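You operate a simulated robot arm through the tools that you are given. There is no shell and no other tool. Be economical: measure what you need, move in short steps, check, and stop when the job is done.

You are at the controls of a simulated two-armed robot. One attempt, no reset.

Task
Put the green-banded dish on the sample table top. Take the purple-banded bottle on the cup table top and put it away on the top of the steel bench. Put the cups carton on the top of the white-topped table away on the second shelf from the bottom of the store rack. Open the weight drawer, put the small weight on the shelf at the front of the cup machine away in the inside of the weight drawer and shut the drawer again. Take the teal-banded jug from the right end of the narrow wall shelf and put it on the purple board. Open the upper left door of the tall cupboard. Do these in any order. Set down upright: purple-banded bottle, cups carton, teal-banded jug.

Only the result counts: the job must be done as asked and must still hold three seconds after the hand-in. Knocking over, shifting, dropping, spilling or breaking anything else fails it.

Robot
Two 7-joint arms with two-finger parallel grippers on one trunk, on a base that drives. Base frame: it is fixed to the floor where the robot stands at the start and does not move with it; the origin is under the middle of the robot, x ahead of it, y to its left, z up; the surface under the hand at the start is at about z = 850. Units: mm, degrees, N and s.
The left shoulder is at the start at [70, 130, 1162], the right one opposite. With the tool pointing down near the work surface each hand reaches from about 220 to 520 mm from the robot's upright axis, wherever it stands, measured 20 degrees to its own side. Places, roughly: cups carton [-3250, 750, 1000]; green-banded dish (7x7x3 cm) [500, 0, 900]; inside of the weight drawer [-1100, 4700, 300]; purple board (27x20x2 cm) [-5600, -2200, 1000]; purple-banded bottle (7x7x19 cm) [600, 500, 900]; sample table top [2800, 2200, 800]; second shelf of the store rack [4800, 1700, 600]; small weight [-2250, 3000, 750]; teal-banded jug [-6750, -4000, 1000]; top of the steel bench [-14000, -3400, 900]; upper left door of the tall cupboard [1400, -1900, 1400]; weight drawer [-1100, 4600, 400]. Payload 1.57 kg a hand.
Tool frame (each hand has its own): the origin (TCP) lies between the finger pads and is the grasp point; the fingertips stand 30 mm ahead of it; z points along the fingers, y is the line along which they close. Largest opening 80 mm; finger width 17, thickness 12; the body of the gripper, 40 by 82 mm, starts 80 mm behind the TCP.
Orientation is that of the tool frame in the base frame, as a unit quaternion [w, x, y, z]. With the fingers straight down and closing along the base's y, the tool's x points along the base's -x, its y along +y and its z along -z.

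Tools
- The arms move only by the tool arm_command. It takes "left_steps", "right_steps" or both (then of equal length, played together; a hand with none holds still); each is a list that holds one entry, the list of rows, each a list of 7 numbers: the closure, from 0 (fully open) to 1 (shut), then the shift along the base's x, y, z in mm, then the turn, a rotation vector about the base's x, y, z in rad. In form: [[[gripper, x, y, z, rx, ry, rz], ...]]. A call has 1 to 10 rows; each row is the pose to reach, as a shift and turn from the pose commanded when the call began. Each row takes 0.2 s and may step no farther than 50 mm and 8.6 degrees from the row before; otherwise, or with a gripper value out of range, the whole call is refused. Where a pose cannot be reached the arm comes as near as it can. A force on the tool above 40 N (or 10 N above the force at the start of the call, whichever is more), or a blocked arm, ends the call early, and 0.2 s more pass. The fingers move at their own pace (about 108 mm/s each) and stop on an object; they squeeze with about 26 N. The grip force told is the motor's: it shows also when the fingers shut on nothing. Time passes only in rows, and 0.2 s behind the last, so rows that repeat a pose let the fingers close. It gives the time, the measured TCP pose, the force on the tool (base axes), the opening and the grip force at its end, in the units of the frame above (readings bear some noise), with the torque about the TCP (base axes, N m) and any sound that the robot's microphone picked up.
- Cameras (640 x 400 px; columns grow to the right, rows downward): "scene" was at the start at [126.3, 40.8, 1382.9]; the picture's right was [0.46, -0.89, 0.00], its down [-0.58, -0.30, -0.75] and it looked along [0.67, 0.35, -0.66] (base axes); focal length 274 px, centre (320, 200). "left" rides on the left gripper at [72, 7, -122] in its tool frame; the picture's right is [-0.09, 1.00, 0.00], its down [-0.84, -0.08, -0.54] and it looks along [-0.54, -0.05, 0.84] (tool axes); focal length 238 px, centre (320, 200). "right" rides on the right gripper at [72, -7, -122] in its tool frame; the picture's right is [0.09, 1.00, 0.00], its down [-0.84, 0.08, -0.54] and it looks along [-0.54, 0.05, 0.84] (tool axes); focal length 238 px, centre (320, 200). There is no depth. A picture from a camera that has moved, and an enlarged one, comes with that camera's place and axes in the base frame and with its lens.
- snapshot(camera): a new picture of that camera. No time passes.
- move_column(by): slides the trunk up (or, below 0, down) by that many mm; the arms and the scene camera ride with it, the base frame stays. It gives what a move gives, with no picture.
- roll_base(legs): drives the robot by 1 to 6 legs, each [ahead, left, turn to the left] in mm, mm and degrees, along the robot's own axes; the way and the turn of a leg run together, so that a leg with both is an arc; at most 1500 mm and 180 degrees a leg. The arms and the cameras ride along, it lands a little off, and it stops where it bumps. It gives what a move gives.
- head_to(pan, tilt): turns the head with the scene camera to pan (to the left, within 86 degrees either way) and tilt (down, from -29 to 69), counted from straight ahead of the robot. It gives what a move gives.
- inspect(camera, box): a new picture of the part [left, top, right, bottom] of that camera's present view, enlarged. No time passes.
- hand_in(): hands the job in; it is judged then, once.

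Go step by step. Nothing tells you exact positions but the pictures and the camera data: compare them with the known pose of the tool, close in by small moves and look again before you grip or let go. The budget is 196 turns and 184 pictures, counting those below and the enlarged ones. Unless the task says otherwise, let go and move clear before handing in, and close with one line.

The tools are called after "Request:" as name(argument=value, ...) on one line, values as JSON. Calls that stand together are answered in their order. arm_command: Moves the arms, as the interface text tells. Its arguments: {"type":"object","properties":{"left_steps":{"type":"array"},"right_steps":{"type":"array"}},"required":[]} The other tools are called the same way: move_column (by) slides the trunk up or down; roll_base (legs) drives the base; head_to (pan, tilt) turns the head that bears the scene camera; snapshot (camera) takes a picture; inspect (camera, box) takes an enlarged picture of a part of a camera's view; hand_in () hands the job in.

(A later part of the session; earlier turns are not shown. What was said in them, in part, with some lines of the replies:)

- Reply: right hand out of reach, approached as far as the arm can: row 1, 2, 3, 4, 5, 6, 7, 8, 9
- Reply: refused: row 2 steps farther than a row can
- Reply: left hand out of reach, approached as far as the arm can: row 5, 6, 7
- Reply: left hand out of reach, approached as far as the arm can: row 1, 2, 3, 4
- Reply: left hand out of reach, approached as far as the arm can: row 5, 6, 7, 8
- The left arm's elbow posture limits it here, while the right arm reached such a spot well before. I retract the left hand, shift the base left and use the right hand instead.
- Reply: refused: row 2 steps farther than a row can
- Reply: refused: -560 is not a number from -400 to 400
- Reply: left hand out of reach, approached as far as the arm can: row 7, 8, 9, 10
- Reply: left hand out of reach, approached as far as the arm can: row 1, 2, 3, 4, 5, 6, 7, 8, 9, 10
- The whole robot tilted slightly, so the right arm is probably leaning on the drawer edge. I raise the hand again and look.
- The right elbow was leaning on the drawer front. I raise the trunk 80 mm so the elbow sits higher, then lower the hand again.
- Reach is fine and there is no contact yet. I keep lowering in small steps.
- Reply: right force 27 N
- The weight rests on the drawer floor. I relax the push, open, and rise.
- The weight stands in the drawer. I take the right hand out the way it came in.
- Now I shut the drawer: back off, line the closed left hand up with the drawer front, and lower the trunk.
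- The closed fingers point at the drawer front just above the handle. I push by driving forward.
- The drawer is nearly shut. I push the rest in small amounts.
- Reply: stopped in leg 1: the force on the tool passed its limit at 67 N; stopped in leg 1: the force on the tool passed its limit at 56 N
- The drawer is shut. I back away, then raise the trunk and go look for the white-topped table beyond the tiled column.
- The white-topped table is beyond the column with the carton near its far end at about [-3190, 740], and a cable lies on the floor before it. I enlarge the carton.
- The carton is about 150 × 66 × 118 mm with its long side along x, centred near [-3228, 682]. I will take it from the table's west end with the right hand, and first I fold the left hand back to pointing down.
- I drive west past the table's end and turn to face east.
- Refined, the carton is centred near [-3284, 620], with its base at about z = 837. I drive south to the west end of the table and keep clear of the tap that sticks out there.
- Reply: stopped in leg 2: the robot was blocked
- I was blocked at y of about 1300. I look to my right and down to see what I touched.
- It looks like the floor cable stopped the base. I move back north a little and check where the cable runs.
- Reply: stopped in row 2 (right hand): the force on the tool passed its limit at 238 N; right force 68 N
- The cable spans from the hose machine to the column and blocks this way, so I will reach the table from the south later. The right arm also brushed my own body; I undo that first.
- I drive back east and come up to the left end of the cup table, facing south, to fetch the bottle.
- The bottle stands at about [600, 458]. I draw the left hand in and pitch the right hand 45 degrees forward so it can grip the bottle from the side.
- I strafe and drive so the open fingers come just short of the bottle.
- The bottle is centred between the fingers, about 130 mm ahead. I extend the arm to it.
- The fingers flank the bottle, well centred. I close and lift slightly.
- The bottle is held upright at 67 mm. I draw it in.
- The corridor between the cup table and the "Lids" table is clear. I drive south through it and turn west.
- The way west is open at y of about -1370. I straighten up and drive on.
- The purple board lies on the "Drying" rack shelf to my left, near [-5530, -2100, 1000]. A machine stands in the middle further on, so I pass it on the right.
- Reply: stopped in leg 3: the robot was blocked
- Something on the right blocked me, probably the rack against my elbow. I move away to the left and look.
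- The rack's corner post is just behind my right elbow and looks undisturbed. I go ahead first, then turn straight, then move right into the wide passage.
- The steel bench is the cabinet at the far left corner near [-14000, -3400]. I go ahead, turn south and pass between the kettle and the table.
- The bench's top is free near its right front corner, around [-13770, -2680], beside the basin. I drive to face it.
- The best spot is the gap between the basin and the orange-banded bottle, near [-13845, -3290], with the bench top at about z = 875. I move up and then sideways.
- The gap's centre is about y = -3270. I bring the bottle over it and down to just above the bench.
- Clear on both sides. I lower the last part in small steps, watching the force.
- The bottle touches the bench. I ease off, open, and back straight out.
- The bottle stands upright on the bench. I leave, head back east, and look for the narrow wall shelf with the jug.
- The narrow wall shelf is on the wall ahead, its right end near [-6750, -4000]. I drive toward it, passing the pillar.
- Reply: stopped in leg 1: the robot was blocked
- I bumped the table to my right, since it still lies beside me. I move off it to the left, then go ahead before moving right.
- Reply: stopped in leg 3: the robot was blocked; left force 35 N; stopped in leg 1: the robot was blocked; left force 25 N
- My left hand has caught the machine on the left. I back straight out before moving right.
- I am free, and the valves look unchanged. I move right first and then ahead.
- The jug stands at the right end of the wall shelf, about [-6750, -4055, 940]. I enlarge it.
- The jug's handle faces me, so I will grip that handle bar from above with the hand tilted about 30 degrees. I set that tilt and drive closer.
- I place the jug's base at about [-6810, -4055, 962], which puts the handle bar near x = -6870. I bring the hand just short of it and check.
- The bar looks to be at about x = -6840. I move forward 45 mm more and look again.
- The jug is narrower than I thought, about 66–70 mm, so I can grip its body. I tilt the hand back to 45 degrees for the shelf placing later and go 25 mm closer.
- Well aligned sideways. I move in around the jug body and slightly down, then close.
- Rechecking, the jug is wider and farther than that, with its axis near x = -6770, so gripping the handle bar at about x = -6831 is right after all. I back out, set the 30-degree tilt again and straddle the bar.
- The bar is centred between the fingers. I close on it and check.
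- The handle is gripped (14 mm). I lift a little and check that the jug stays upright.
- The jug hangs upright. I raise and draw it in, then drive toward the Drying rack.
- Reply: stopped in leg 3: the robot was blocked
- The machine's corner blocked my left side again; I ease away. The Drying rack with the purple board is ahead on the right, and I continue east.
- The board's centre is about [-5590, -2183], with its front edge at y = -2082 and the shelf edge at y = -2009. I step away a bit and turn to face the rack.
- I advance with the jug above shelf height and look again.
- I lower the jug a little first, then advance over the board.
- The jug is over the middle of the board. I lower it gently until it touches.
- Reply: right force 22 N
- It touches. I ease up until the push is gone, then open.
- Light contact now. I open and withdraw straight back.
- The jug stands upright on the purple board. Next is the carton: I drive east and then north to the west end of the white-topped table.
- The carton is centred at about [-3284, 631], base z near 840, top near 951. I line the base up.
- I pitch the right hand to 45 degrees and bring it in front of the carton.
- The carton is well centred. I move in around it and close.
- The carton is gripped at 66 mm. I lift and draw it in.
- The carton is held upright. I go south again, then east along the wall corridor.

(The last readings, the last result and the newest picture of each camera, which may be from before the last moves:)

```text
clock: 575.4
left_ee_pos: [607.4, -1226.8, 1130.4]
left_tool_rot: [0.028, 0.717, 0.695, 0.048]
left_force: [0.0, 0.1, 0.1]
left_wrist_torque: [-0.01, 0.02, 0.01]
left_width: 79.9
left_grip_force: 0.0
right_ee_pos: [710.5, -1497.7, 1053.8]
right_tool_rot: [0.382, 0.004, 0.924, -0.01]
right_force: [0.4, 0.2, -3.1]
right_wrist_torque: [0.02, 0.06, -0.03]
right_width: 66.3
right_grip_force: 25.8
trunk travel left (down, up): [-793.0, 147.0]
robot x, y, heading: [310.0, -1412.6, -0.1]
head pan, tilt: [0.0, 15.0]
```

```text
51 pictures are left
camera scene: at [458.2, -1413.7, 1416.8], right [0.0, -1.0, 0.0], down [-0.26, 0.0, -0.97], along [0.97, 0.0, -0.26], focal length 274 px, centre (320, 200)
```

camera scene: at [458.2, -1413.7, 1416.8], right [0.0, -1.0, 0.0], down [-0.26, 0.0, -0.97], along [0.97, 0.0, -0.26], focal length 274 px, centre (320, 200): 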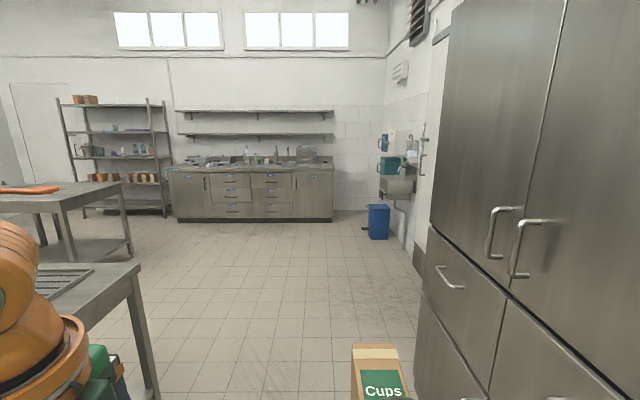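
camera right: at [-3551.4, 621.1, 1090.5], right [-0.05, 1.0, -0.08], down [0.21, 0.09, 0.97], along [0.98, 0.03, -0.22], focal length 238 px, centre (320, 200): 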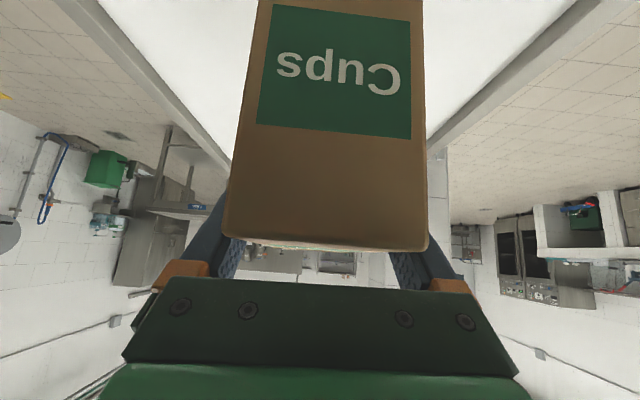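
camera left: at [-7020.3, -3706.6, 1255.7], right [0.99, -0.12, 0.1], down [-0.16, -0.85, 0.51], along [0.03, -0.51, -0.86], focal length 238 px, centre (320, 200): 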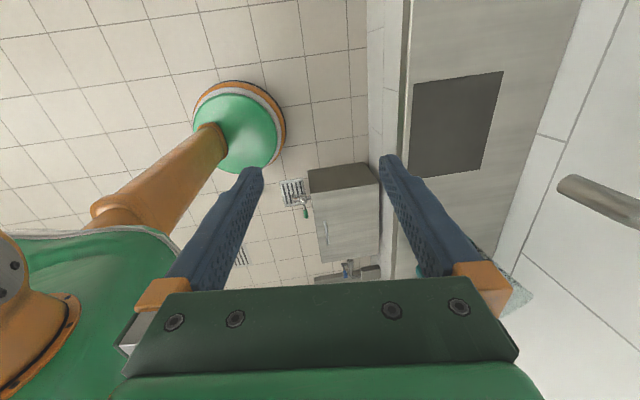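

I see the cupboard on the right and the store rack at the far left, with its front near x = 4600. I go east past the cupboard first.

Request:
roll_base(legs=[[1500, 0, 0], [1500, 0, 0], [400, 0, 0]])

Request:
head_to(pan=50, tilt=20)

Request:
snapshot(camera="scene")

```text
clock: 592.1
left_ee_pos: [4044.7, -1214.6, 1131.8]
left_tool_rot: [0.029, 0.716, 0.696, 0.049]
left_force: [0.4, 0.0, 1.0]
left_wrist_torque: [0.02, -0.02, -0.01]
left_width: 80.2
left_grip_force: 0.0
right_ee_pos: [4149.4, -1484.3, 1054.4]
right_tool_rot: [0.381, 0.002, 0.925, -0.009]
right_force: [0.7, 0.6, -2.1]
right_wrist_torque: [-0.01, 0.06, -0.02]
right_width: 66.0
right_grip_force: 26.0
trunk travel left (down, up): [-793.0, 147.0]
robot x, y, heading: [3750.7, -1403.3, 0.2]
head pan, tilt: [0.0, 15.0]
```

```text
clock: 593.3
left_ee_pos: [4046.7, -1213.5, 1130.4]
left_tool_rot: [0.028, 0.715, 0.696, 0.049]
left_force: [0.5, 0.7, 1.2]
left_wrist_torque: [0.01, 0.01, 0.01]
left_width: 80.1
left_grip_force: 0.1
right_ee_pos: [4150.0, -1483.5, 1053.4]
right_tool_rot: [0.38, 0.002, 0.925, -0.009]
right_force: [0.1, 0.1, -3.6]
right_wrist_torque: [0.01, 0.06, 0.01]
right_width: 66.0
right_grip_force: 26.2
trunk travel left (down, up): [-793.0, 147.0]
robot x, y, heading: [3754.7, -1400.4, 0.1]
head pan, tilt: [50.0, 20.0]
```

```text
50 pictures are left
camera scene: at [3864.5, -1329.9, 1408.8], right [0.77, -0.64, 0.0], down [-0.22, -0.26, -0.94], along [0.6, 0.72, -0.34], focal length 274 px, centre (320, 200)
```

scene: 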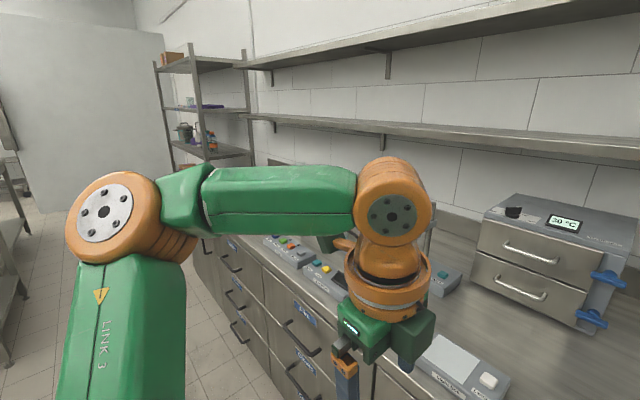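

The bench front is nearer than I thought, at x of about 4236. I back off a little and strafe north along the aisle to the rack.

Request:
roll_base(legs=[[-110, 0, 0], [0, 1500, 0], [0, 1200, 0]])

Request:
head_to(pan=10, tilt=35)

Request:
snapshot(camera="scene")

```text
clock: 607.3
left_ee_pos: [3902.4, 1511.4, 1130.3]
left_tool_rot: [0.028, 0.712, 0.7, 0.05]
left_force: [0.0, -0.4, -0.7]
left_wrist_torque: [0.0, 0.04, -0.02]
left_width: 80.2
left_grip_force: 0.1
right_ee_pos: [4007.8, 1241.1, 1053.2]
right_tool_rot: [0.382, -0.003, 0.924, -0.007]
right_force: [-0.3, 0.0, -2.3]
right_wrist_torque: [0.0, 0.06, -0.03]
right_width: 65.7
right_grip_force: 25.7
trunk travel left (down, up): [-793.0, 147.0]
robot x, y, heading: [3607.8, 1317.4, 0.8]
head pan, tilt: [50.0, 20.0]
```

```text
clock: 608.3
left_ee_pos: [3902.0, 1512.2, 1130.4]
left_tool_rot: [0.028, 0.712, 0.7, 0.048]
left_force: [0.9, -0.3, -0.5]
left_wrist_torque: [-0.02, 0.02, -0.03]
left_width: 79.9
left_grip_force: 0.0
right_ee_pos: [4008.6, 1241.9, 1053.6]
right_tool_rot: [0.381, -0.003, 0.924, -0.006]
right_force: [-0.3, -0.1, -1.3]
right_wrist_torque: [-0.01, 0.02, 0.0]
right_width: 65.6
right_grip_force: 26.4
trunk travel left (down, up): [-793.0, 147.0]
robot x, y, heading: [3611.8, 1316.0, 1.0]
head pan, tilt: [10.0, 35.0]
```

```text
49 pictures are left
camera scene: at [3748.5, 1337.5, 1385.0], right [0.19, -0.98, 0.0], down [-0.56, -0.11, -0.82], along [0.8, 0.15, -0.57], focal length 274 px, centre (320, 200)
```

scene: 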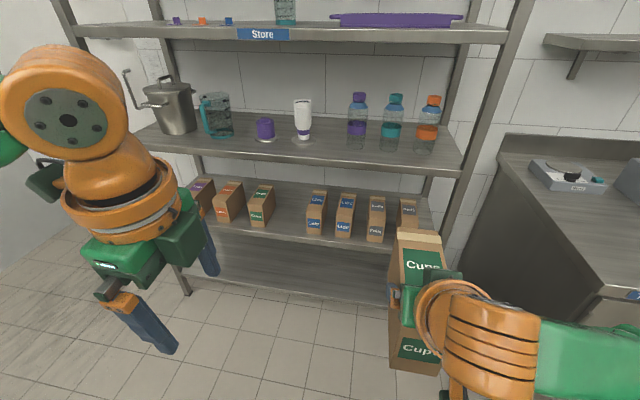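

I see the store rack: the second shelf from the bottom holds a row of small cartons with a gap. I enlarge it.

Request:
inspect(camera="scene", box=[170, 150, 450, 300])

```text
2.29 times, centred on (310, 225) of scene
camera zoom: at [3748.5, 1337.5, 1385.0], right [0.19, -0.98, 0.0], down [-0.56, -0.11, -0.82], along [0.8, 0.15, -0.57], focal length 627 px, centre (343, 143)
```

zoom: 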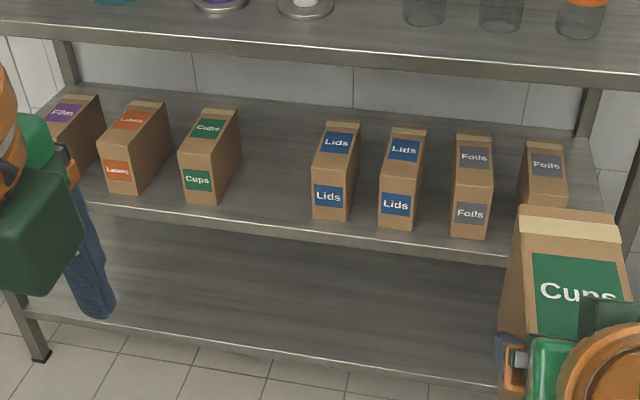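

The gap beside the other "Cups" carton is about 175 mm wide, centred near y = 1645, with the shelf at about z = 605 and its front at x = 4545. I lower the trunk and line up.

Request:
move_column(by=-255)

Request:
roll_base(legs=[[0, 400, -0.9], [250, 0, 0]])

Request:
snapshot(camera="scene")

Request:
snapshot(camera="right")

```text
clock: 611.0
left_ee_pos: [3901.6, 1511.6, 875.9]
left_tool_rot: [0.027, 0.712, 0.7, 0.047]
left_force: [-0.1, 0.6, 0.0]
left_wrist_torque: [-0.04, 0.0, 0.0]
left_width: 80.0
left_grip_force: 0.1
right_ee_pos: [4008.9, 1242.3, 799.2]
right_tool_rot: [0.381, -0.003, 0.924, -0.006]
right_force: [0.0, -0.1, -3.3]
right_wrist_torque: [-0.01, 0.06, -0.02]
right_width: 65.9
right_grip_force: 25.6
trunk travel left (down, up): [-538.0, 402.0]
robot x, y, heading: [3608.1, 1315.6, 0.4]
head pan, tilt: [10.0, 35.0]
```

```text
clock: 614.9
left_ee_pos: [4157.0, 1906.6, 875.9]
left_tool_rot: [0.028, 0.718, 0.694, 0.049]
left_force: [-0.7, 0.4, 0.7]
left_wrist_torque: [0.01, 0.01, 0.0]
left_width: 79.9
left_grip_force: 0.0
right_ee_pos: [4258.3, 1634.6, 799.1]
right_tool_rot: [0.381, 0.006, 0.924, -0.01]
right_force: [0.5, 0.1, -3.4]
right_wrist_torque: [0.01, 0.05, 0.02]
right_width: 65.8
right_grip_force: 26.3
trunk travel left (down, up): [-538.0, 402.0]
robot x, y, heading: [3862.5, 1719.8, -0.1]
head pan, tilt: [10.0, 35.0]
```

```text
47 pictures are left
camera scene: at [4001.2, 1735.2, 1129.9], right [0.17, -0.99, 0.0], down [-0.57, -0.1, -0.82], along [0.81, 0.14, -0.57], focal length 274 px, centre (320, 200)
```

scene: 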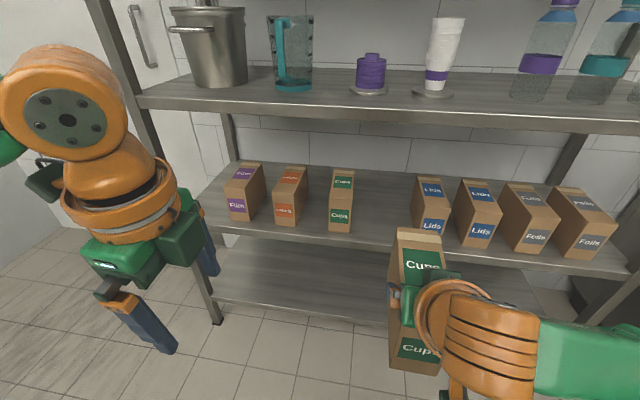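

```text
46 pictures are left
camera right: at [4121.8, 1631.4, 835.2], right [-0.05, 1.0, -0.08], down [0.21, 0.09, 0.97], along [0.98, 0.03, -0.22], focal length 238 px, centre (320, 200)
```

right: 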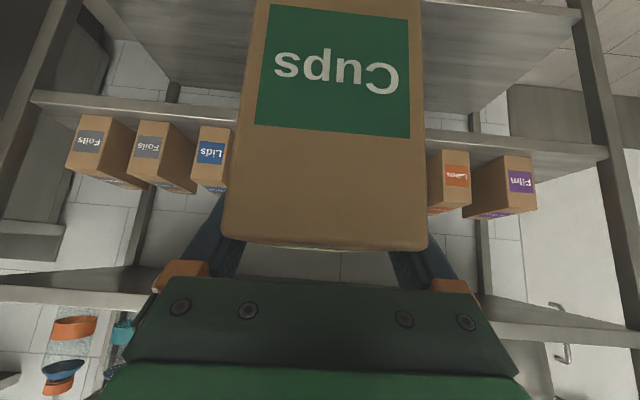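

The shelf is at about z = 579, cartons' faces at x of about 4627, and the gap's centre at y = 1648. I drive ahead so the carton's end enters above the gap.

Request:
roll_base(legs=[[0, 13, 0], [315, 0, 0]])

Request:
snapshot(camera="scene")

```text
clock: 617.4
left_ee_pos: [4469.6, 1916.3, 875.8]
left_tool_rot: [0.028, 0.719, 0.692, 0.048]
left_force: [0.0, -0.3, -0.6]
left_wrist_torque: [-0.03, 0.02, 0.02]
left_width: 80.0
left_grip_force: 0.0
right_ee_pos: [4570.7, 1643.3, 799.2]
right_tool_rot: [0.38, 0.007, 0.925, -0.011]
right_force: [0.0, -0.3, -2.5]
right_wrist_torque: [-0.01, 0.07, 0.0]
right_width: 66.0
right_grip_force: 26.0
trunk travel left (down, up): [-538.0, 402.0]
robot x, y, heading: [4168.6, 1730.7, -0.5]
head pan, tilt: [10.0, 35.0]
```

```text
45 pictures are left
camera scene: at [4312.4, 1745.7, 1129.9], right [0.17, -0.99, 0.0], down [-0.57, -0.09, -0.82], along [0.81, 0.14, -0.57], focal length 274 px, centre (320, 200)
```

scene: 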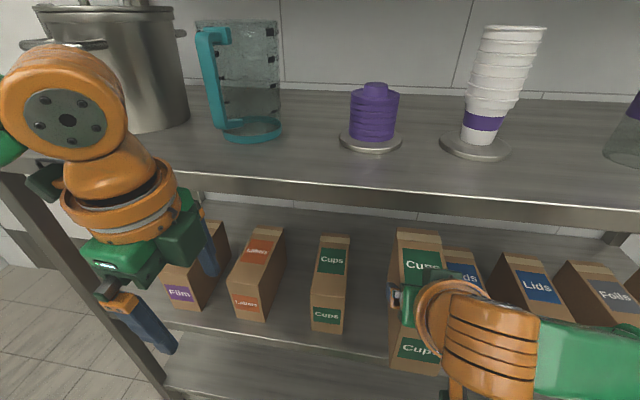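

The carton is aligned with the gap. I lower it a bit, then push it in over the shelf.

Request:
arm_command(right_steps=[[[1, 0, 2, -45, 0, 0, 0], [1, 0, 4, -90, 0, 0, 0], [1, 30, 4, -95, 0, 0, 0], [1, 60, 4, -95, 0, 0, 0], [1, 90, 4, -95, 0, 0, 0], [1, 115, 4, -95, 0, 0, 0], [1, 115, 4, -110, 0, 0, 0], [1, 115, 4, -122, 0, 0, 0], [1, 115, 4, -122, 0, 0, 0]]])

Request:
snapshot(camera="scene")

Request:
snapshot(camera="right")

```text
clock: 619.4
left_ee_pos: [4469.2, 1917.0, 877.6]
left_tool_rot: [0.028, 0.72, 0.692, 0.048]
left_force: [0.1, 0.0, 0.3]
left_wrist_torque: [-0.03, -0.01, -0.01]
left_width: 80.0
left_grip_force: 0.1
right_ee_pos: [4686.4, 1649.2, 676.7]
right_tool_rot: [0.38, 0.007, 0.925, -0.012]
right_force: [0.3, 0.4, -2.5]
right_wrist_torque: [-0.02, 0.07, 0.01]
right_width: 65.9
right_grip_force: 25.3
trunk travel left (down, up): [-538.0, 402.0]
robot x, y, heading: [4172.1, 1731.3, -0.5]
head pan, tilt: [10.0, 35.0]
```

```text
44 pictures are left
camera scene: at [4312.5, 1745.7, 1129.9], right [0.17, -0.99, 0.0], down [-0.57, -0.09, -0.82], along [0.81, 0.14, -0.57], focal length 274 px, centre (320, 200)
```

scene: 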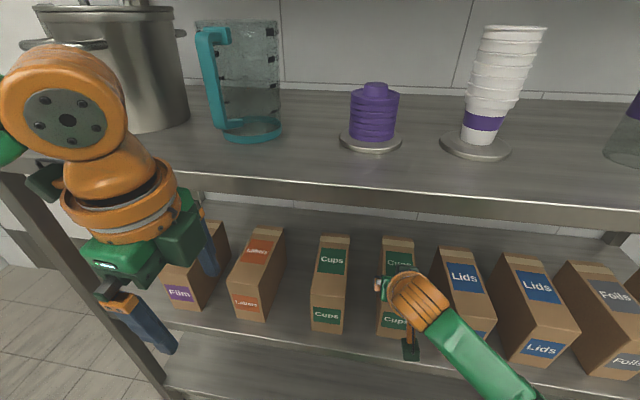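

```text
43 pictures are left
camera right: at [4547.8, 1646.4, 712.2], right [-0.04, 1.0, -0.08], down [0.21, 0.09, 0.97], along [0.98, 0.03, -0.22], focal length 238 px, centre (320, 200)
```

right: 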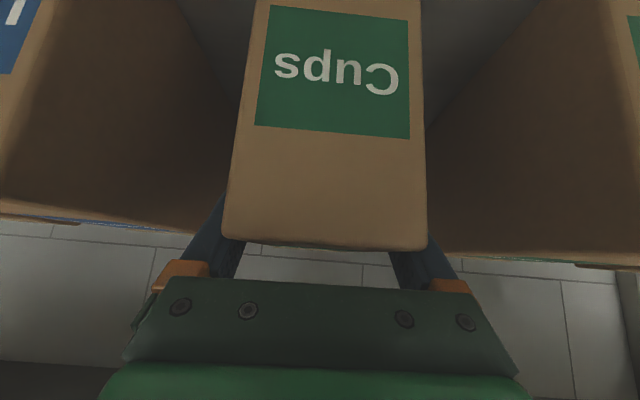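

It sits neatly in the gap. I lower in small steps to contact.

Request:
arm_command(right_steps=[[[1, 0, 0, -5, 0, 0, 0], [1, 0, 0, -9, 0, 0, 0], [1, 0, 0, -12, 0, 0, 0]]])

```text
clock: 620.1
left_ee_pos: [4464.8, 1916.0, 878.5]
left_tool_rot: [0.03, 0.719, 0.692, 0.049]
left_force: [0.4, 0.1, 0.3]
left_wrist_torque: [0.0, -0.03, 0.0]
left_width: 79.9
left_grip_force: 0.1
right_ee_pos: [4682.9, 1649.0, 670.0]
right_tool_rot: [0.386, 0.006, 0.923, -0.01]
right_force: [5.0, -1.0, 25.8]
right_wrist_torque: [0.8, 0.13, 0.11]
right_width: 65.4
right_grip_force: 26.5
trunk travel left (down, up): [-538.0, 402.0]
robot x, y, heading: [4170.1, 1730.8, -0.8]
head pan, tilt: [10.0, 35.0]
```

Contact. I ease off and open, then withdraw straight back.

Request:
arm_command(right_steps=[[[1, 0, 0, 3, 0, 0, 0], [1, 0, 0, 4, 0, 0, 0], [0.7, 0, 0, 4, 0, 0, 0], [0, 0, 0, 4, 0, 0, 0], [0, 0, 0, 4, 0, 0, 0], [0, -30, 0, 6, 0, 0, 0], [0, -65, 0, 10, 0, 0, 0], [0, -105, 0, 12, 0, 0, 0], [0, -150, 0, 14, 0, 0, 0]]])

Request:
snapshot(camera="right")

```text
clock: 622.1
left_ee_pos: [4467.9, 1917.4, 876.4]
left_tool_rot: [0.029, 0.719, 0.692, 0.049]
left_force: [0.7, -0.1, 0.6]
left_wrist_torque: [-0.02, -0.01, -0.02]
left_width: 80.4
left_grip_force: 0.1
right_ee_pos: [4534.8, 1646.3, 680.8]
right_tool_rot: [0.382, 0.008, 0.924, -0.011]
right_force: [0.2, 0.5, 0.5]
right_wrist_torque: [0.0, 0.01, 0.0]
right_width: 80.1
right_grip_force: 0.1
trunk travel left (down, up): [-538.0, 402.0]
robot x, y, heading: [4174.8, 1730.5, -0.4]
head pan, tilt: [10.0, 35.0]
```

```text
42 pictures are left
camera right: at [4397.0, 1643.1, 716.7], right [-0.04, 1.0, -0.08], down [0.21, 0.09, 0.97], along [0.98, 0.03, -0.22], focal length 238 px, centre (320, 200)
```

right: 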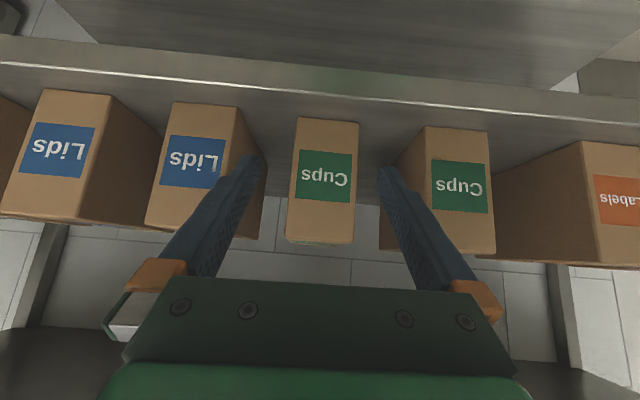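

The carton stands upright in its place. The last job is the cupboard door: I back out, raise the trunk and return to the cupboard.

Request:
roll_base(legs=[[-560, 0, 0], [0, -1500, 0], [0, -1520, 0]])

Request:
move_column(by=380)

```text
refused: -1520 is not a number from -1500 to 1500
```

```text
clock: 625.8
left_ee_pos: [4469.1, 1917.0, 1256.6]
left_tool_rot: [0.029, 0.719, 0.693, 0.049]
left_force: [0.5, -0.5, 0.2]
left_wrist_torque: [-0.02, -0.01, 0.05]
left_width: 80.0
left_grip_force: 0.0
right_ee_pos: [4535.8, 1647.0, 1059.5]
right_tool_rot: [0.382, 0.007, 0.924, -0.01]
right_force: [0.8, -0.4, -0.6]
right_wrist_torque: [-0.02, -0.03, -0.01]
right_width: 80.0
right_grip_force: 0.0
trunk travel left (down, up): [-918.0, 22.0]
robot x, y, heading: [4172.6, 1728.8, -0.6]
head pan, tilt: [10.0, 35.0]
```

Request:
roll_base(legs=[[-560, 0, 0], [0, -1500, 0], [0, -1500, 0]])

Request:
head_to(pan=-60, tilt=10)

```text
clock: 643.2
left_ee_pos: [3861.3, -1102.9, 1257.0]
left_tool_rot: [0.029, 0.726, 0.685, 0.048]
left_force: [-0.3, 0.0, 0.4]
left_wrist_torque: [0.02, 0.01, 0.02]
left_width: 79.9
left_grip_force: 0.1
right_ee_pos: [3923.5, -1374.0, 1060.3]
right_tool_rot: [0.38, 0.016, 0.925, -0.015]
right_force: [0.0, 0.0, 0.0]
right_wrist_torque: [-0.01, 0.06, -0.03]
right_width: 80.0
right_grip_force: 0.1
trunk travel left (down, up): [-918.0, 22.0]
robot x, y, heading: [3564.5, -1279.4, -1.5]
head pan, tilt: [10.0, 35.0]
```

```text
clock: 644.6
left_ee_pos: [3860.4, -1102.0, 1256.7]
left_tool_rot: [0.029, 0.727, 0.685, 0.048]
left_force: [-1.0, -1.0, -0.3]
left_wrist_torque: [0.01, 0.0, 0.02]
left_width: 79.9
left_grip_force: 0.1
right_ee_pos: [3922.1, -1375.2, 1060.8]
right_tool_rot: [0.381, 0.017, 0.924, -0.015]
right_force: [0.3, 0.5, 0.7]
right_wrist_torque: [0.0, 0.01, -0.01]
right_width: 80.2
right_grip_force: 0.1
trunk travel left (down, up): [-918.0, 22.0]
robot x, y, heading: [3563.3, -1279.6, -1.6]
head pan, tilt: [-60.0, 10.0]
```

Request:
roll_base(legs=[[0, -60, 1.6], [-1500, 0, 0], [-650, 0, 0], [0, 0, -90]])

Request:
head_to(pan=0, tilt=20)

Request:
snapshot(camera="scene")

```text
clock: 659.7
left_ee_pos: [1602.5, -1630.5, 1256.8]
left_tool_rot: [0.055, 0.998, -0.032, 0.013]
left_force: [0.6, 0.5, -0.4]
left_wrist_torque: [0.01, 0.03, -0.01]
left_width: 79.8
left_grip_force: 0.0
right_ee_pos: [1330.4, -1690.3, 1060.3]
right_tool_rot: [0.258, 0.667, 0.64, -0.282]
right_force: [-0.4, -0.5, -0.6]
right_wrist_torque: [0.01, 0.0, -0.05]
right_width: 79.9
right_grip_force: 0.0
trunk travel left (down, up): [-918.0, 22.0]
robot x, y, heading: [1423.3, -1327.9, -92.0]
head pan, tilt: [-60.0, 10.0]
```

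```text
clock: 661.0
left_ee_pos: [1602.4, -1630.4, 1255.7]
left_tool_rot: [0.056, 0.998, -0.032, 0.013]
left_force: [-0.7, -0.3, 0.2]
left_wrist_torque: [0.0, -0.04, -0.01]
left_width: 79.9
left_grip_force: 0.1
right_ee_pos: [1330.1, -1690.5, 1059.5]
right_tool_rot: [0.258, 0.667, 0.641, -0.281]
right_force: [-0.2, -0.8, 0.4]
right_wrist_torque: [0.04, 0.0, -0.01]
right_width: 80.1
right_grip_force: 0.0
trunk travel left (down, up): [-918.0, 22.0]
robot x, y, heading: [1425.6, -1328.1, -92.0]
head pan, tilt: [0.0, 20.0]
```

```text
41 pictures are left
camera scene: at [1419.3, -1472.0, 1533.9], right [-1.0, 0.03, 0.0], down [0.01, 0.34, -0.94], along [-0.03, -0.94, -0.34], focal length 274 px, centre (320, 200)
```

scene: 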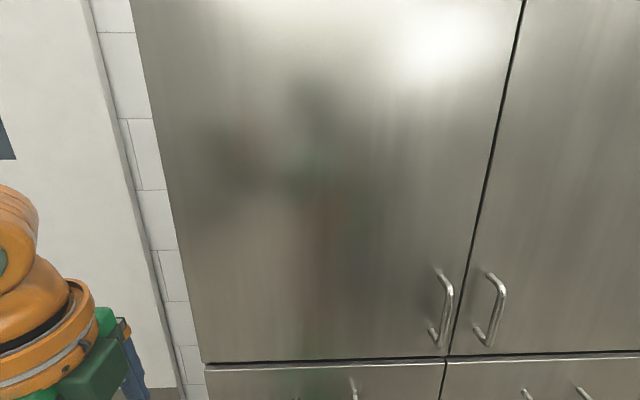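

Refined, the handle bar is at about [1156, -1893], z from 1070 to 1243, and the hinge is near x = 1656. I line up and raise the hand.

Request:
roll_base(legs=[[0, -175, 2], [60, 0, 0]])

Request:
arm_command(right_steps=[[[0, 0, 0, 30, 0, 0, 0], [0, 0, 0, 60, 0, 0, 0], [0, 0, 0, 90, 0, 0, 0], [0, 0, 0, 90, 0, 0, 0]]])

Request:
snapshot(camera="right")

Request:
snapshot(camera="scene")

```text
clock: 663.0
left_ee_pos: [1437.3, -1673.4, 1258.5]
left_tool_rot: [0.058, 0.998, -0.015, 0.014]
left_force: [-0.3, 0.2, 0.2]
left_wrist_torque: [-0.08, 0.03, -0.02]
left_width: 80.1
left_grip_force: 0.1
right_ee_pos: [1168.5, -1742.9, 1063.4]
right_tool_rot: [0.265, 0.655, 0.65, -0.279]
right_force: [0.5, 0.9, -0.5]
right_wrist_torque: [0.01, 0.02, -0.02]
right_width: 79.9
right_grip_force: 0.0
trunk travel left (down, up): [-918.0, 22.0]
robot x, y, heading: [1245.3, -1389.2, -90.2]
head pan, tilt: [0.0, 20.0]
```

```text
clock: 663.8
left_ee_pos: [1435.4, -1681.0, 1256.6]
left_tool_rot: [0.056, 0.998, -0.015, 0.014]
left_force: [-0.7, 0.2, -0.5]
left_wrist_torque: [0.01, -0.03, 0.02]
left_width: 80.1
left_grip_force: 0.0
right_ee_pos: [1117.0, -1753.7, 1106.0]
right_tool_rot: [0.18, 0.637, 0.663, -0.348]
right_force: [-0.4, -0.2, -0.4]
right_wrist_torque: [-0.01, -0.01, 0.03]
right_width: 79.8
right_grip_force: 0.0
right hand out of reach, approached as far as the arm can: row 3
trunk travel left (down, up): [-918.0, 22.0]
robot x, y, heading: [1249.4, -1386.4, -89.6]
head pan, tilt: [0.0, 20.0]
stopped in row 3 (right hand): the arm was blocked; the commanded pose is now the measured one
```

```text
40 pictures are left
camera right: at [1126.2, -1616.9, 1144.4], right [0.96, 0.01, -0.29], down [0.29, -0.23, 0.93], along [-0.06, -0.97, -0.22], focal length 238 px, centre (320, 200)
```

right: 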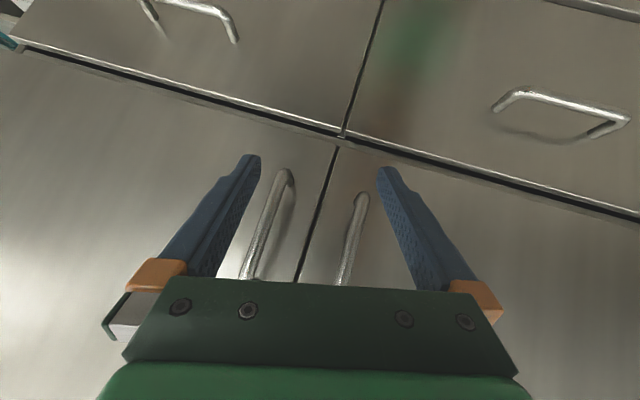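

```text
39 pictures are left
camera scene: at [1247.3, -1529.2, 1533.9], right [-1.0, 0.0, 0.0], down [0.0, 0.34, -0.94], along [0.0, -0.94, -0.34], focal length 274 px, centre (320, 200)
```

scene: 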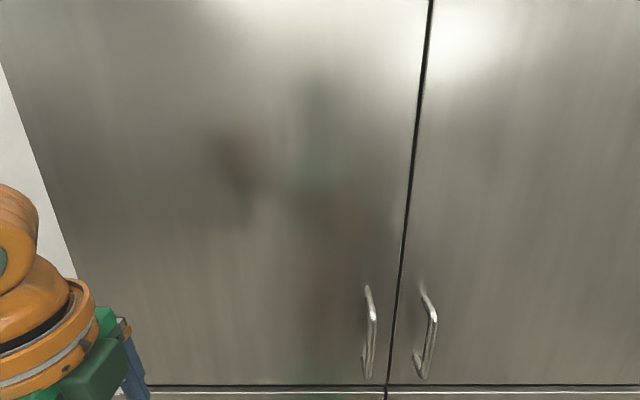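

The arm got cramped and rolled a little. I straighten the hand while moving it down and forward to the handle, which is near [1165, -1878].

Request:
arm_command(right_steps=[[[0, 15, -15, -20, -0.004, -0.078, 0.019], [0, 32, -30, -30, -0.008, -0.156, 0.038], [0, 48, -45, -25, -0.0126, -0.2334, 0.0568], [0, 48, -65, -5, -0.0126, -0.2334, 0.0568], [0, 48, -76, 14, -0.0126, -0.2334, 0.0568], [0, 48, -76, 14, -0.0126, -0.2334, 0.0568]]])

Request:
snapshot(camera="right")

```text
clock: 664.8
left_ee_pos: [1436.3, -1685.1, 1256.3]
left_tool_rot: [0.054, 0.998, -0.015, 0.014]
left_force: [-0.5, -1.0, 1.5]
left_wrist_torque: [0.02, 0.04, 0.0]
left_width: 80.3
left_grip_force: 0.0
right_ee_pos: [1120.4, -1819.3, 1083.2]
right_tool_rot: [0.209, 0.647, 0.659, -0.321]
right_force: [0.6, 0.2, 0.4]
right_wrist_torque: [0.01, 0.02, 0.02]
right_width: 80.2
right_grip_force: 0.2
trunk travel left (down, up): [-918.0, 22.0]
robot x, y, heading: [1248.2, -1390.1, -89.9]
head pan, tilt: [0.0, 20.0]
stopped in row 5 (right hand): the arm was blocked; the commanded pose is now the measured one
```

```text
38 pictures are left
camera right: at [1124.8, -1681.7, 1120.9], right [0.98, 0.02, -0.22], down [0.22, -0.23, 0.95], along [-0.03, -0.97, -0.23], focal length 238 px, centre (320, 200)
```

right: 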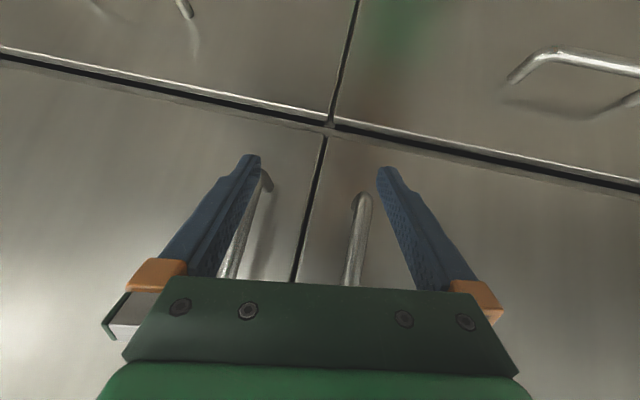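

The arm's posture blocks further motion that way, so I use the base and trunk for the remaining offset.

Request:
move_column(by=20)

Request:
roll_base(legs=[[0, 42, 0]])

Request:
snapshot(camera="right")

Request:
head_to(pan=-20, tilt=45)

Request:
snapshot(camera="scene")

```text
clock: 665.5
left_ee_pos: [1436.8, -1681.9, 1276.7]
left_tool_rot: [0.055, 0.998, -0.014, 0.014]
left_force: [0.3, -0.5, -1.2]
left_wrist_torque: [0.01, 0.02, 0.0]
left_width: 79.9
left_grip_force: 0.1
right_ee_pos: [1119.8, -1817.0, 1104.9]
right_tool_rot: [0.21, 0.646, 0.659, -0.322]
right_force: [0.0, -0.1, -0.4]
right_wrist_torque: [-0.03, 0.05, -0.03]
right_width: 79.9
right_grip_force: 0.1
trunk travel left (down, up): [-938.0, 2.0]
robot x, y, heading: [1249.8, -1392.5, -90.1]
head pan, tilt: [0.0, 20.0]
```

```text
clock: 666.4
left_ee_pos: [1471.1, -1682.7, 1276.3]
left_tool_rot: [0.055, 0.998, -0.015, 0.017]
left_force: [0.5, -0.6, 0.4]
left_wrist_torque: [0.02, -0.11, 0.05]
left_width: 80.0
left_grip_force: 0.1
right_ee_pos: [1154.7, -1817.6, 1101.8]
right_tool_rot: [0.211, 0.648, 0.658, -0.319]
right_force: [-1.3, 0.0, -0.3]
right_wrist_torque: [-0.02, -0.03, 0.05]
right_width: 79.8
right_grip_force: 0.1
trunk travel left (down, up): [-938.0, 2.0]
robot x, y, heading: [1290.2, -1387.1, -89.7]
head pan, tilt: [0.0, 20.0]
```

```text
37 pictures are left
camera right: at [1159.3, -1680.5, 1140.3], right [0.98, 0.02, -0.21], down [0.21, -0.23, 0.95], along [-0.03, -0.97, -0.23], focal length 238 px, centre (320, 200)
```

right: 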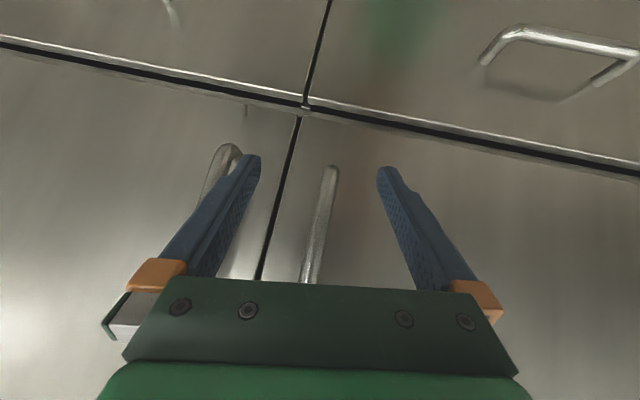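

```text
clock: 667.3
left_ee_pos: [1479.9, -1681.8, 1275.7]
left_tool_rot: [0.055, 0.998, -0.015, 0.014]
left_force: [0.3, -0.3, -0.3]
left_wrist_torque: [0.02, 0.01, 0.0]
left_width: 80.1
left_grip_force: 0.0
right_ee_pos: [1162.5, -1817.0, 1103.9]
right_tool_rot: [0.209, 0.647, 0.659, -0.322]
right_force: [-0.1, 0.1, -0.9]
right_wrist_torque: [-0.01, 0.01, 0.0]
right_width: 79.7
right_grip_force: 0.1
trunk travel left (down, up): [-938.0, 2.0]
robot x, y, heading: [1287.0, -1386.3, -89.8]
head pan, tilt: [-20.0, 45.0]
```

```text
36 pictures are left
camera scene: at [1263.7, -1513.1, 1515.3], right [-0.94, 0.34, 0.0], down [0.24, 0.66, -0.71], along [-0.24, -0.67, -0.71], focal length 274 px, centre (320, 200)
```

scene: 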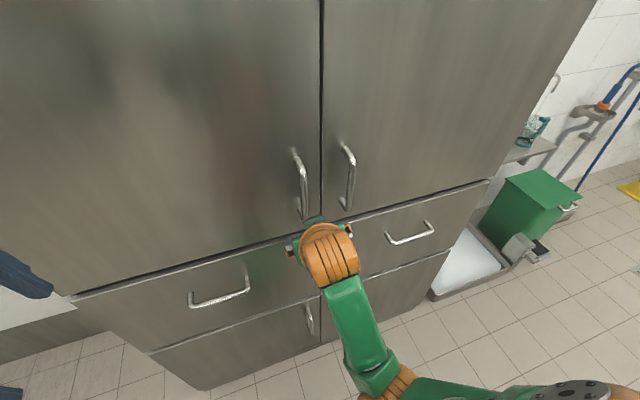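

The bar is centred between the fingers. I drive 53 mm forward and grip.

Request:
roll_base(legs=[[53, 0, 0]])

Request:
snapshot(camera="right")

```text
clock: 668.2
left_ee_pos: [1479.7, -1725.6, 1277.9]
left_tool_rot: [0.059, 0.998, -0.015, 0.014]
left_force: [-0.3, 1.3, 0.3]
left_wrist_torque: [-0.06, 0.01, 0.05]
left_width: 79.9
left_grip_force: 0.1
right_ee_pos: [1162.5, -1861.1, 1107.3]
right_tool_rot: [0.211, 0.646, 0.658, -0.324]
right_force: [0.2, 0.3, 0.6]
right_wrist_torque: [-0.03, 0.02, -0.04]
right_width: 79.9
right_grip_force: 0.0
trunk travel left (down, up): [-938.0, 2.0]
robot x, y, heading: [1287.2, -1445.0, -90.1]
head pan, tilt: [-20.0, 45.0]
```

```text
35 pictures are left
camera right: at [1167.1, -1723.8, 1143.8], right [0.98, 0.02, -0.22], down [0.22, -0.22, 0.95], along [-0.03, -0.98, -0.22], focal length 238 px, centre (320, 200)
```

right: 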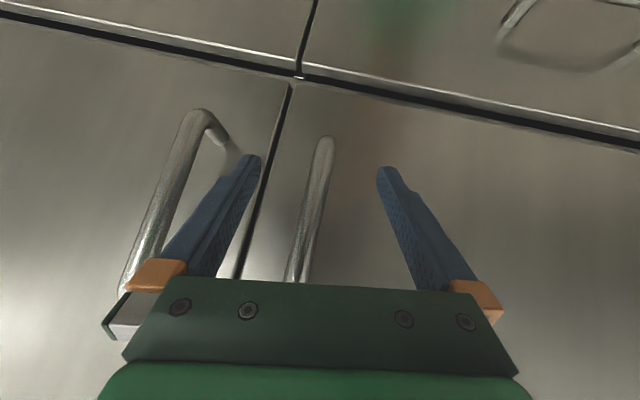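

Bar is within the fingers. I close.

Request:
arm_command(right_steps=[[[0.4, 0, 0, 0, 0, 0, 0], [0.8, 0, 0, 0, 0, 0, 0], [1, 0, 0, 0, 0, 0, 0], [1, 0, 0, 0, 0, 0, 0], [1, 0, 0, 0, 0, 0, 0]]])

Request:
snapshot(camera="right")

```text
clock: 669.4
left_ee_pos: [1478.6, -1738.9, 1275.7]
left_tool_rot: [0.054, 0.998, -0.015, 0.015]
left_force: [0.2, -0.3, -0.7]
left_wrist_torque: [0.01, 0.03, -0.02]
left_width: 80.1
left_grip_force: 0.1
right_ee_pos: [1161.4, -1871.4, 1101.2]
right_tool_rot: [0.207, 0.648, 0.659, -0.32]
right_force: [0.8, -0.6, -12.3]
right_wrist_torque: [0.4, -1.15, 0.09]
right_width: 19.7
right_grip_force: 33.6
trunk travel left (down, up): [-938.0, 2.0]
robot x, y, heading: [1289.1, -1441.7, -89.7]
head pan, tilt: [-20.0, 45.0]
```

```text
34 pictures are left
camera right: at [1166.3, -1735.4, 1140.1], right [0.98, 0.02, -0.22], down [0.21, -0.23, 0.95], along [-0.03, -0.97, -0.23], focal length 238 px, centre (320, 200)
```

right: 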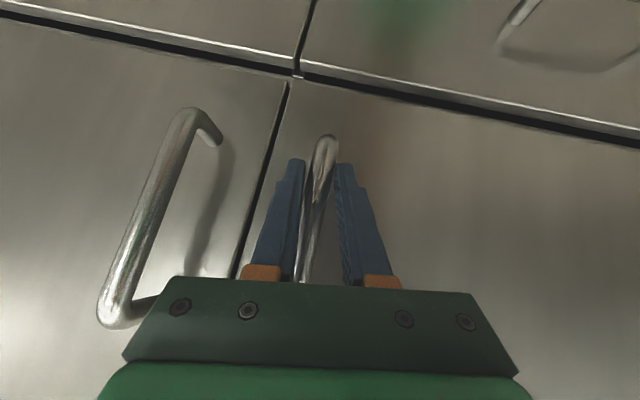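

The handle is held. I start pulling the door open along its arc, driving back with a slight shift left.

Request:
roll_base(legs=[[-100, 10, 0]])

Request:
snapshot(camera="right")

```text
clock: 670.5
left_ee_pos: [1496.1, -1641.5, 1273.8]
left_tool_rot: [0.053, 0.998, -0.014, 0.01]
left_force: [0.5, -0.2, -1.4]
left_wrist_torque: [-0.03, -0.03, -0.02]
left_width: 80.0
left_grip_force: 0.0
right_ee_pos: [1180.2, -1776.5, 1103.8]
right_tool_rot: [0.207, 0.646, 0.66, -0.322]
right_force: [16.0, -4.9, -13.1]
right_wrist_torque: [-1.03, -1.1, 0.08]
right_width: 19.6
right_grip_force: 33.6
trunk travel left (down, up): [-938.0, 2.0]
robot x, y, heading: [1304.3, -1341.6, -90.0]
head pan, tilt: [-20.0, 45.0]
```

```text
33 pictures are left
camera right: at [1184.1, -1639.7, 1141.0], right [0.97, 0.02, -0.22], down [0.22, -0.23, 0.95], along [-0.03, -0.97, -0.23], focal length 238 px, centre (320, 200)
```

right: 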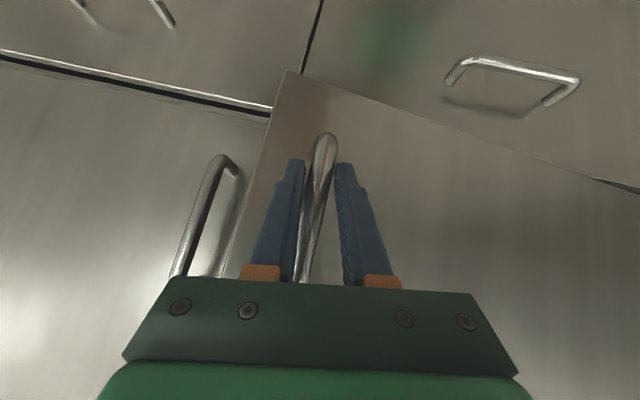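

The door is opening. I continue along the arc.

Request:
roll_base(legs=[[-100, 36, 0], [-90, 58, 0]])

Request:
snapshot(camera="right")

```text
clock: 672.5
left_ee_pos: [1591.8, -1459.9, 1272.3]
left_tool_rot: [0.051, 0.999, -0.017, 0.01]
left_force: [-0.1, 0.0, 0.0]
left_wrist_torque: [-0.02, 0.01, -0.01]
left_width: 79.9
left_grip_force: 0.0
right_ee_pos: [1275.7, -1592.9, 1103.5]
right_tool_rot: [0.207, 0.647, 0.659, -0.323]
right_force: [20.0, -18.2, 0.2]
right_wrist_torque: [-1.43, -1.25, 0.16]
right_width: 19.6
right_grip_force: 34.0
trunk travel left (down, up): [-938.0, 2.0]
robot x, y, heading: [1394.4, -1154.6, -90.1]
head pan, tilt: [-20.0, 45.0]
```

```text
32 pictures are left
camera right: at [1280.2, -1456.5, 1140.8], right [0.97, 0.02, -0.22], down [0.22, -0.23, 0.95], along [-0.03, -0.97, -0.23], focal length 238 px, centre (320, 200)
```

right: 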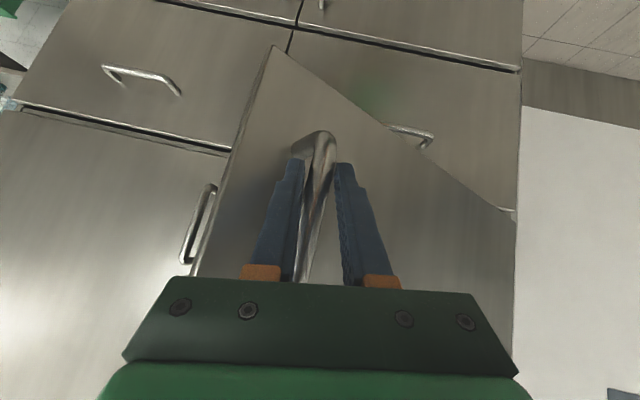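

The door is at about 45 degrees. I go on, now moving more to the left than back.

Request:
roll_base(legs=[[-50, 88, 0]])

Request:
snapshot(camera="right")

```text
clock: 673.6
left_ee_pos: [1658.3, -1391.9, 1281.1]
left_tool_rot: [0.058, 0.998, -0.016, 0.02]
left_force: [-0.2, -0.3, 0.4]
left_wrist_torque: [0.0, -0.03, 0.01]
left_width: 80.0
left_grip_force: 0.0
right_ee_pos: [1343.6, -1530.0, 1108.2]
right_tool_rot: [0.219, 0.649, 0.654, -0.323]
right_force: [-19.6, 21.0, -3.6]
right_wrist_torque: [-0.76, -0.76, -0.33]
right_width: 19.0
right_grip_force: 32.8
trunk travel left (down, up): [-938.0, 2.0]
robot x, y, heading: [1482.4, -1103.8, -89.9]
head pan, tilt: [-20.0, 45.0]
```

```text
31 pictures are left
camera right: at [1347.2, -1391.5, 1143.7], right [0.98, 0.02, -0.2], down [0.2, -0.21, 0.96], along [-0.03, -0.98, -0.21], focal length 238 px, centre (320, 200)
```

right: 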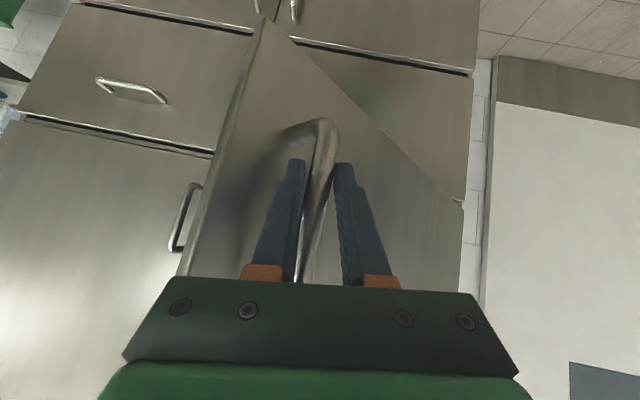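

About 56 degrees now. I continue along the tangent.

Request:
roll_base(legs=[[-62, 105, 0]])

Request:
snapshot(camera="right")

```text
clock: 674.9
left_ee_pos: [1766.1, -1327.5, 1281.5]
left_tool_rot: [0.059, 0.998, -0.015, 0.018]
left_force: [-1.0, 0.0, -0.1]
left_wrist_torque: [-0.02, -0.04, 0.01]
left_width: 79.8
left_grip_force: 0.1
right_ee_pos: [1450.1, -1466.5, 1112.4]
right_tool_rot: [0.221, 0.647, 0.653, -0.327]
right_force: [-10.4, 21.3, 2.8]
right_wrist_torque: [-0.83, -0.91, -0.13]
right_width: 19.0
right_grip_force: 33.5
trunk travel left (down, up): [-938.0, 2.0]
robot x, y, heading: [1587.5, -1043.2, -90.1]
head pan, tilt: [-20.0, 45.0]
```

```text
30 pictures are left
camera right: at [1455.0, -1328.2, 1145.5], right [0.98, 0.02, -0.2], down [0.2, -0.2, 0.96], along [-0.03, -0.98, -0.2], focal length 238 px, centre (320, 200)
```

right: 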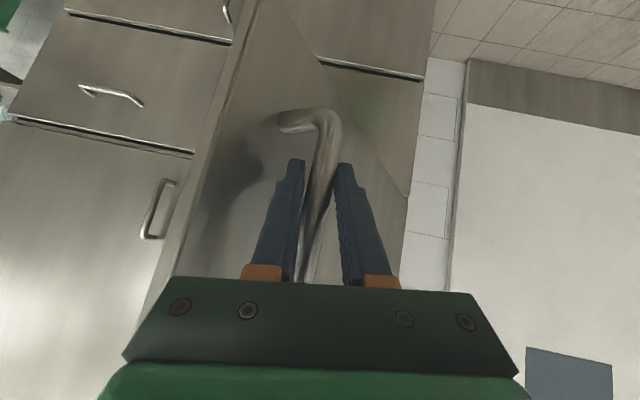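

About 71 degrees. One more small step to open it wider.

Request:
roll_base(legs=[[-25, 80, 0]])

Request:
snapshot(camera="right")

```text
clock: 676.0
left_ee_pos: [1845.2, -1303.3, 1281.9]
left_tool_rot: [0.06, 0.998, -0.015, 0.02]
left_force: [0.7, 0.1, -1.0]
left_wrist_torque: [-0.01, -0.02, 0.01]
left_width: 80.1
left_grip_force: 0.0
right_ee_pos: [1531.0, -1441.8, 1113.8]
right_tool_rot: [0.224, 0.645, 0.652, -0.328]
right_force: [-6.6, 18.7, 8.3]
right_wrist_torque: [-1.01, -0.96, -0.06]
right_width: 19.0
right_grip_force: 33.0
trunk travel left (down, up): [-938.0, 2.0]
robot x, y, heading: [1665.8, -1021.5, -90.2]
head pan, tilt: [-20.0, 45.0]
```

```text
29 pictures are left
camera right: at [1535.0, -1304.0, 1146.3], right [0.98, 0.01, -0.2], down [0.2, -0.2, 0.96], along [-0.03, -0.98, -0.19], focal length 238 px, centre (320, 200)
```

right: 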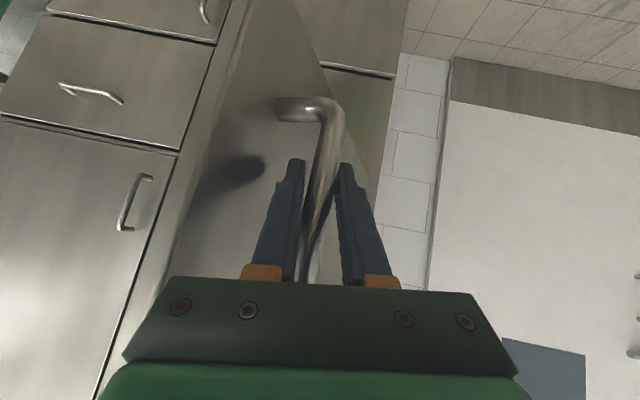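

The door stands open about 81 degrees. I open the fingers partway, back off, and move away to the left.

Request:
arm_command(right_steps=[[[0.75, 0, 0, 0, 0, 0, 0], [0.55, 0, 0, 0, 0, 0, 0], [0.5, 0, 0, 0, 0, 0, 0], [0.5, 0, 0, 0, 0, 0, 0]]])

Request:
snapshot(camera="right")

```text
clock: 677.0
left_ee_pos: [1858.4, -1314.8, 1275.7]
left_tool_rot: [0.054, 0.998, -0.016, 0.014]
left_force: [0.4, 0.9, 1.1]
left_wrist_torque: [0.03, 0.0, -0.01]
left_width: 79.8
left_grip_force: 0.1
right_ee_pos: [1540.4, -1452.5, 1108.2]
right_tool_rot: [0.217, 0.645, 0.655, -0.328]
right_force: [0.5, 0.7, -0.1]
right_wrist_torque: [0.0, 0.03, -0.02]
right_width: 40.3
right_grip_force: 0.0
trunk travel left (down, up): [-938.0, 2.0]
robot x, y, heading: [1668.6, -1017.7, -89.7]
head pan, tilt: [-20.0, 45.0]
```

```text
28 pictures are left
camera right: at [1545.3, -1315.0, 1144.1], right [0.98, 0.02, -0.21], down [0.21, -0.21, 0.96], along [-0.03, -0.98, -0.2], focal length 238 px, centre (320, 200)
```

right: 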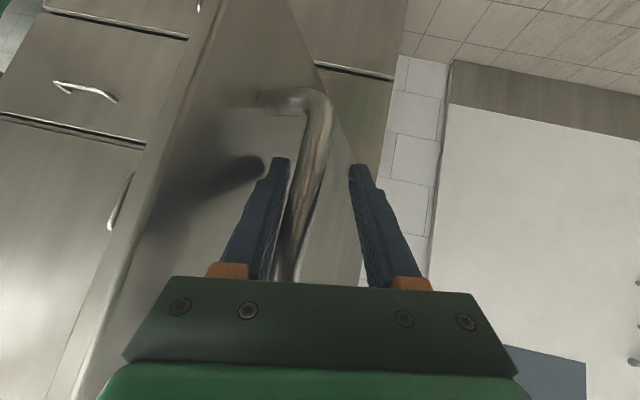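

Request:
roll_base(legs=[[-85, 0, 0]])

Request:
snapshot(camera="right")

```text
clock: 678.0
left_ee_pos: [1855.6, -1239.9, 1274.0]
left_tool_rot: [0.052, 0.998, -0.016, 0.014]
left_force: [0.4, -0.6, 0.3]
left_wrist_torque: [0.04, 0.03, 0.02]
left_width: 80.1
left_grip_force: 0.0
right_ee_pos: [1540.0, -1376.9, 1106.3]
right_tool_rot: [0.216, 0.647, 0.655, -0.326]
right_force: [0.0, -0.2, 0.0]
right_wrist_torque: [0.01, -0.02, 0.0]
right_width: 39.9
right_grip_force: 0.0
trunk travel left (down, up): [-938.0, 2.0]
robot x, y, heading: [1669.3, -936.4, -90.1]
head pan, tilt: [-20.0, 45.0]
```

```text
27 pictures are left
camera right: at [1544.1, -1239.1, 1141.8], right [0.98, 0.02, -0.21], down [0.21, -0.21, 0.95], along [-0.03, -0.98, -0.21], focal length 238 px, centre (320, 200)
```

right: 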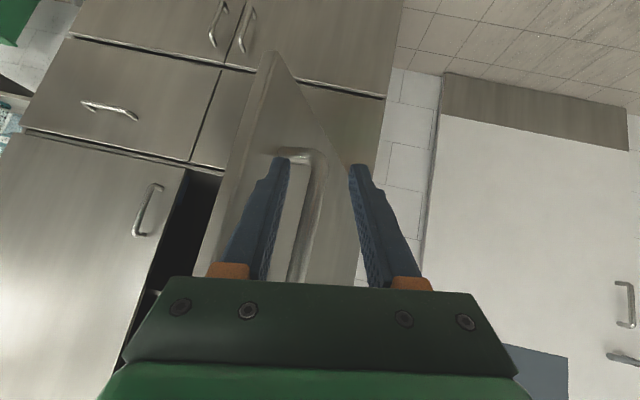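

The hand is clear of the handle. I move away to the left and take a look at the door.

Request:
roll_base(legs=[[0, 350, 0]])

Request:
head_to(pan=-35, tilt=15)

Request:
snapshot(camera="scene")

```text
clock: 680.3
left_ee_pos: [2203.9, -1230.9, 1276.2]
left_tool_rot: [0.055, 0.998, -0.016, 0.016]
left_force: [-0.1, -0.1, -0.5]
left_wrist_torque: [0.03, 0.02, 0.0]
left_width: 80.1
left_grip_force: 0.0
right_ee_pos: [1889.0, -1369.8, 1109.1]
right_tool_rot: [0.219, 0.645, 0.655, -0.327]
right_force: [0.6, -0.6, 0.6]
right_wrist_torque: [-0.01, -0.01, 0.03]
right_width: 39.9
right_grip_force: 0.1
trunk travel left (down, up): [-938.0, 2.0]
robot x, y, heading: [2019.4, -937.4, -90.4]
head pan, tilt: [-20.0, 45.0]
```

```text
clock: 681.3
left_ee_pos: [2209.5, -1232.2, 1275.7]
left_tool_rot: [0.055, 0.998, -0.016, 0.014]
left_force: [0.7, -0.4, 0.6]
left_wrist_torque: [-0.02, 0.0, 0.01]
left_width: 79.8
left_grip_force: 0.2
right_ee_pos: [1892.1, -1370.2, 1109.0]
right_tool_rot: [0.218, 0.646, 0.654, -0.329]
right_force: [0.0, 0.0, -0.3]
right_wrist_torque: [0.02, 0.0, 0.02]
right_width: 40.1
right_grip_force: 0.0
trunk travel left (down, up): [-938.0, 2.0]
robot x, y, heading: [2022.2, -942.0, -90.2]
head pan, tilt: [-35.0, 15.0]
```

```text
26 pictures are left
camera scene: at [1967.3, -1062.6, 1562.0], right [-0.82, 0.57, 0.0], down [0.15, 0.21, -0.97], along [-0.55, -0.79, -0.26], focal length 274 px, centre (320, 200)
```

scene: 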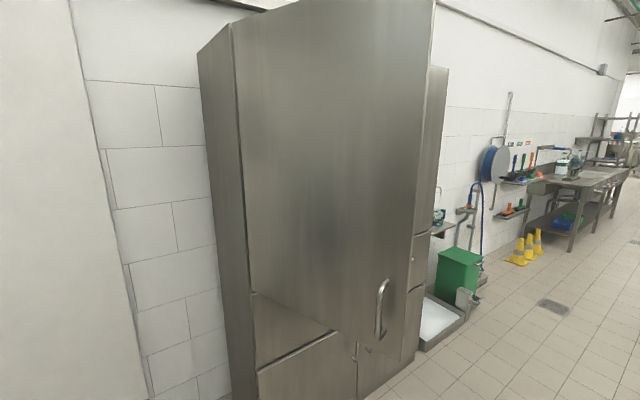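

All six jobs look done, and the upper left door stands open at about 80 degrees with both hands clear. I hand in.

Request:
hand_in()

```text
The job is handed in.
```

All six tasks are done and handed in, but on the way the robot bumped a storage rack and a table and caught a hand on a machine. I saw nothing out of place afterwards, but I didn't check all three up close.
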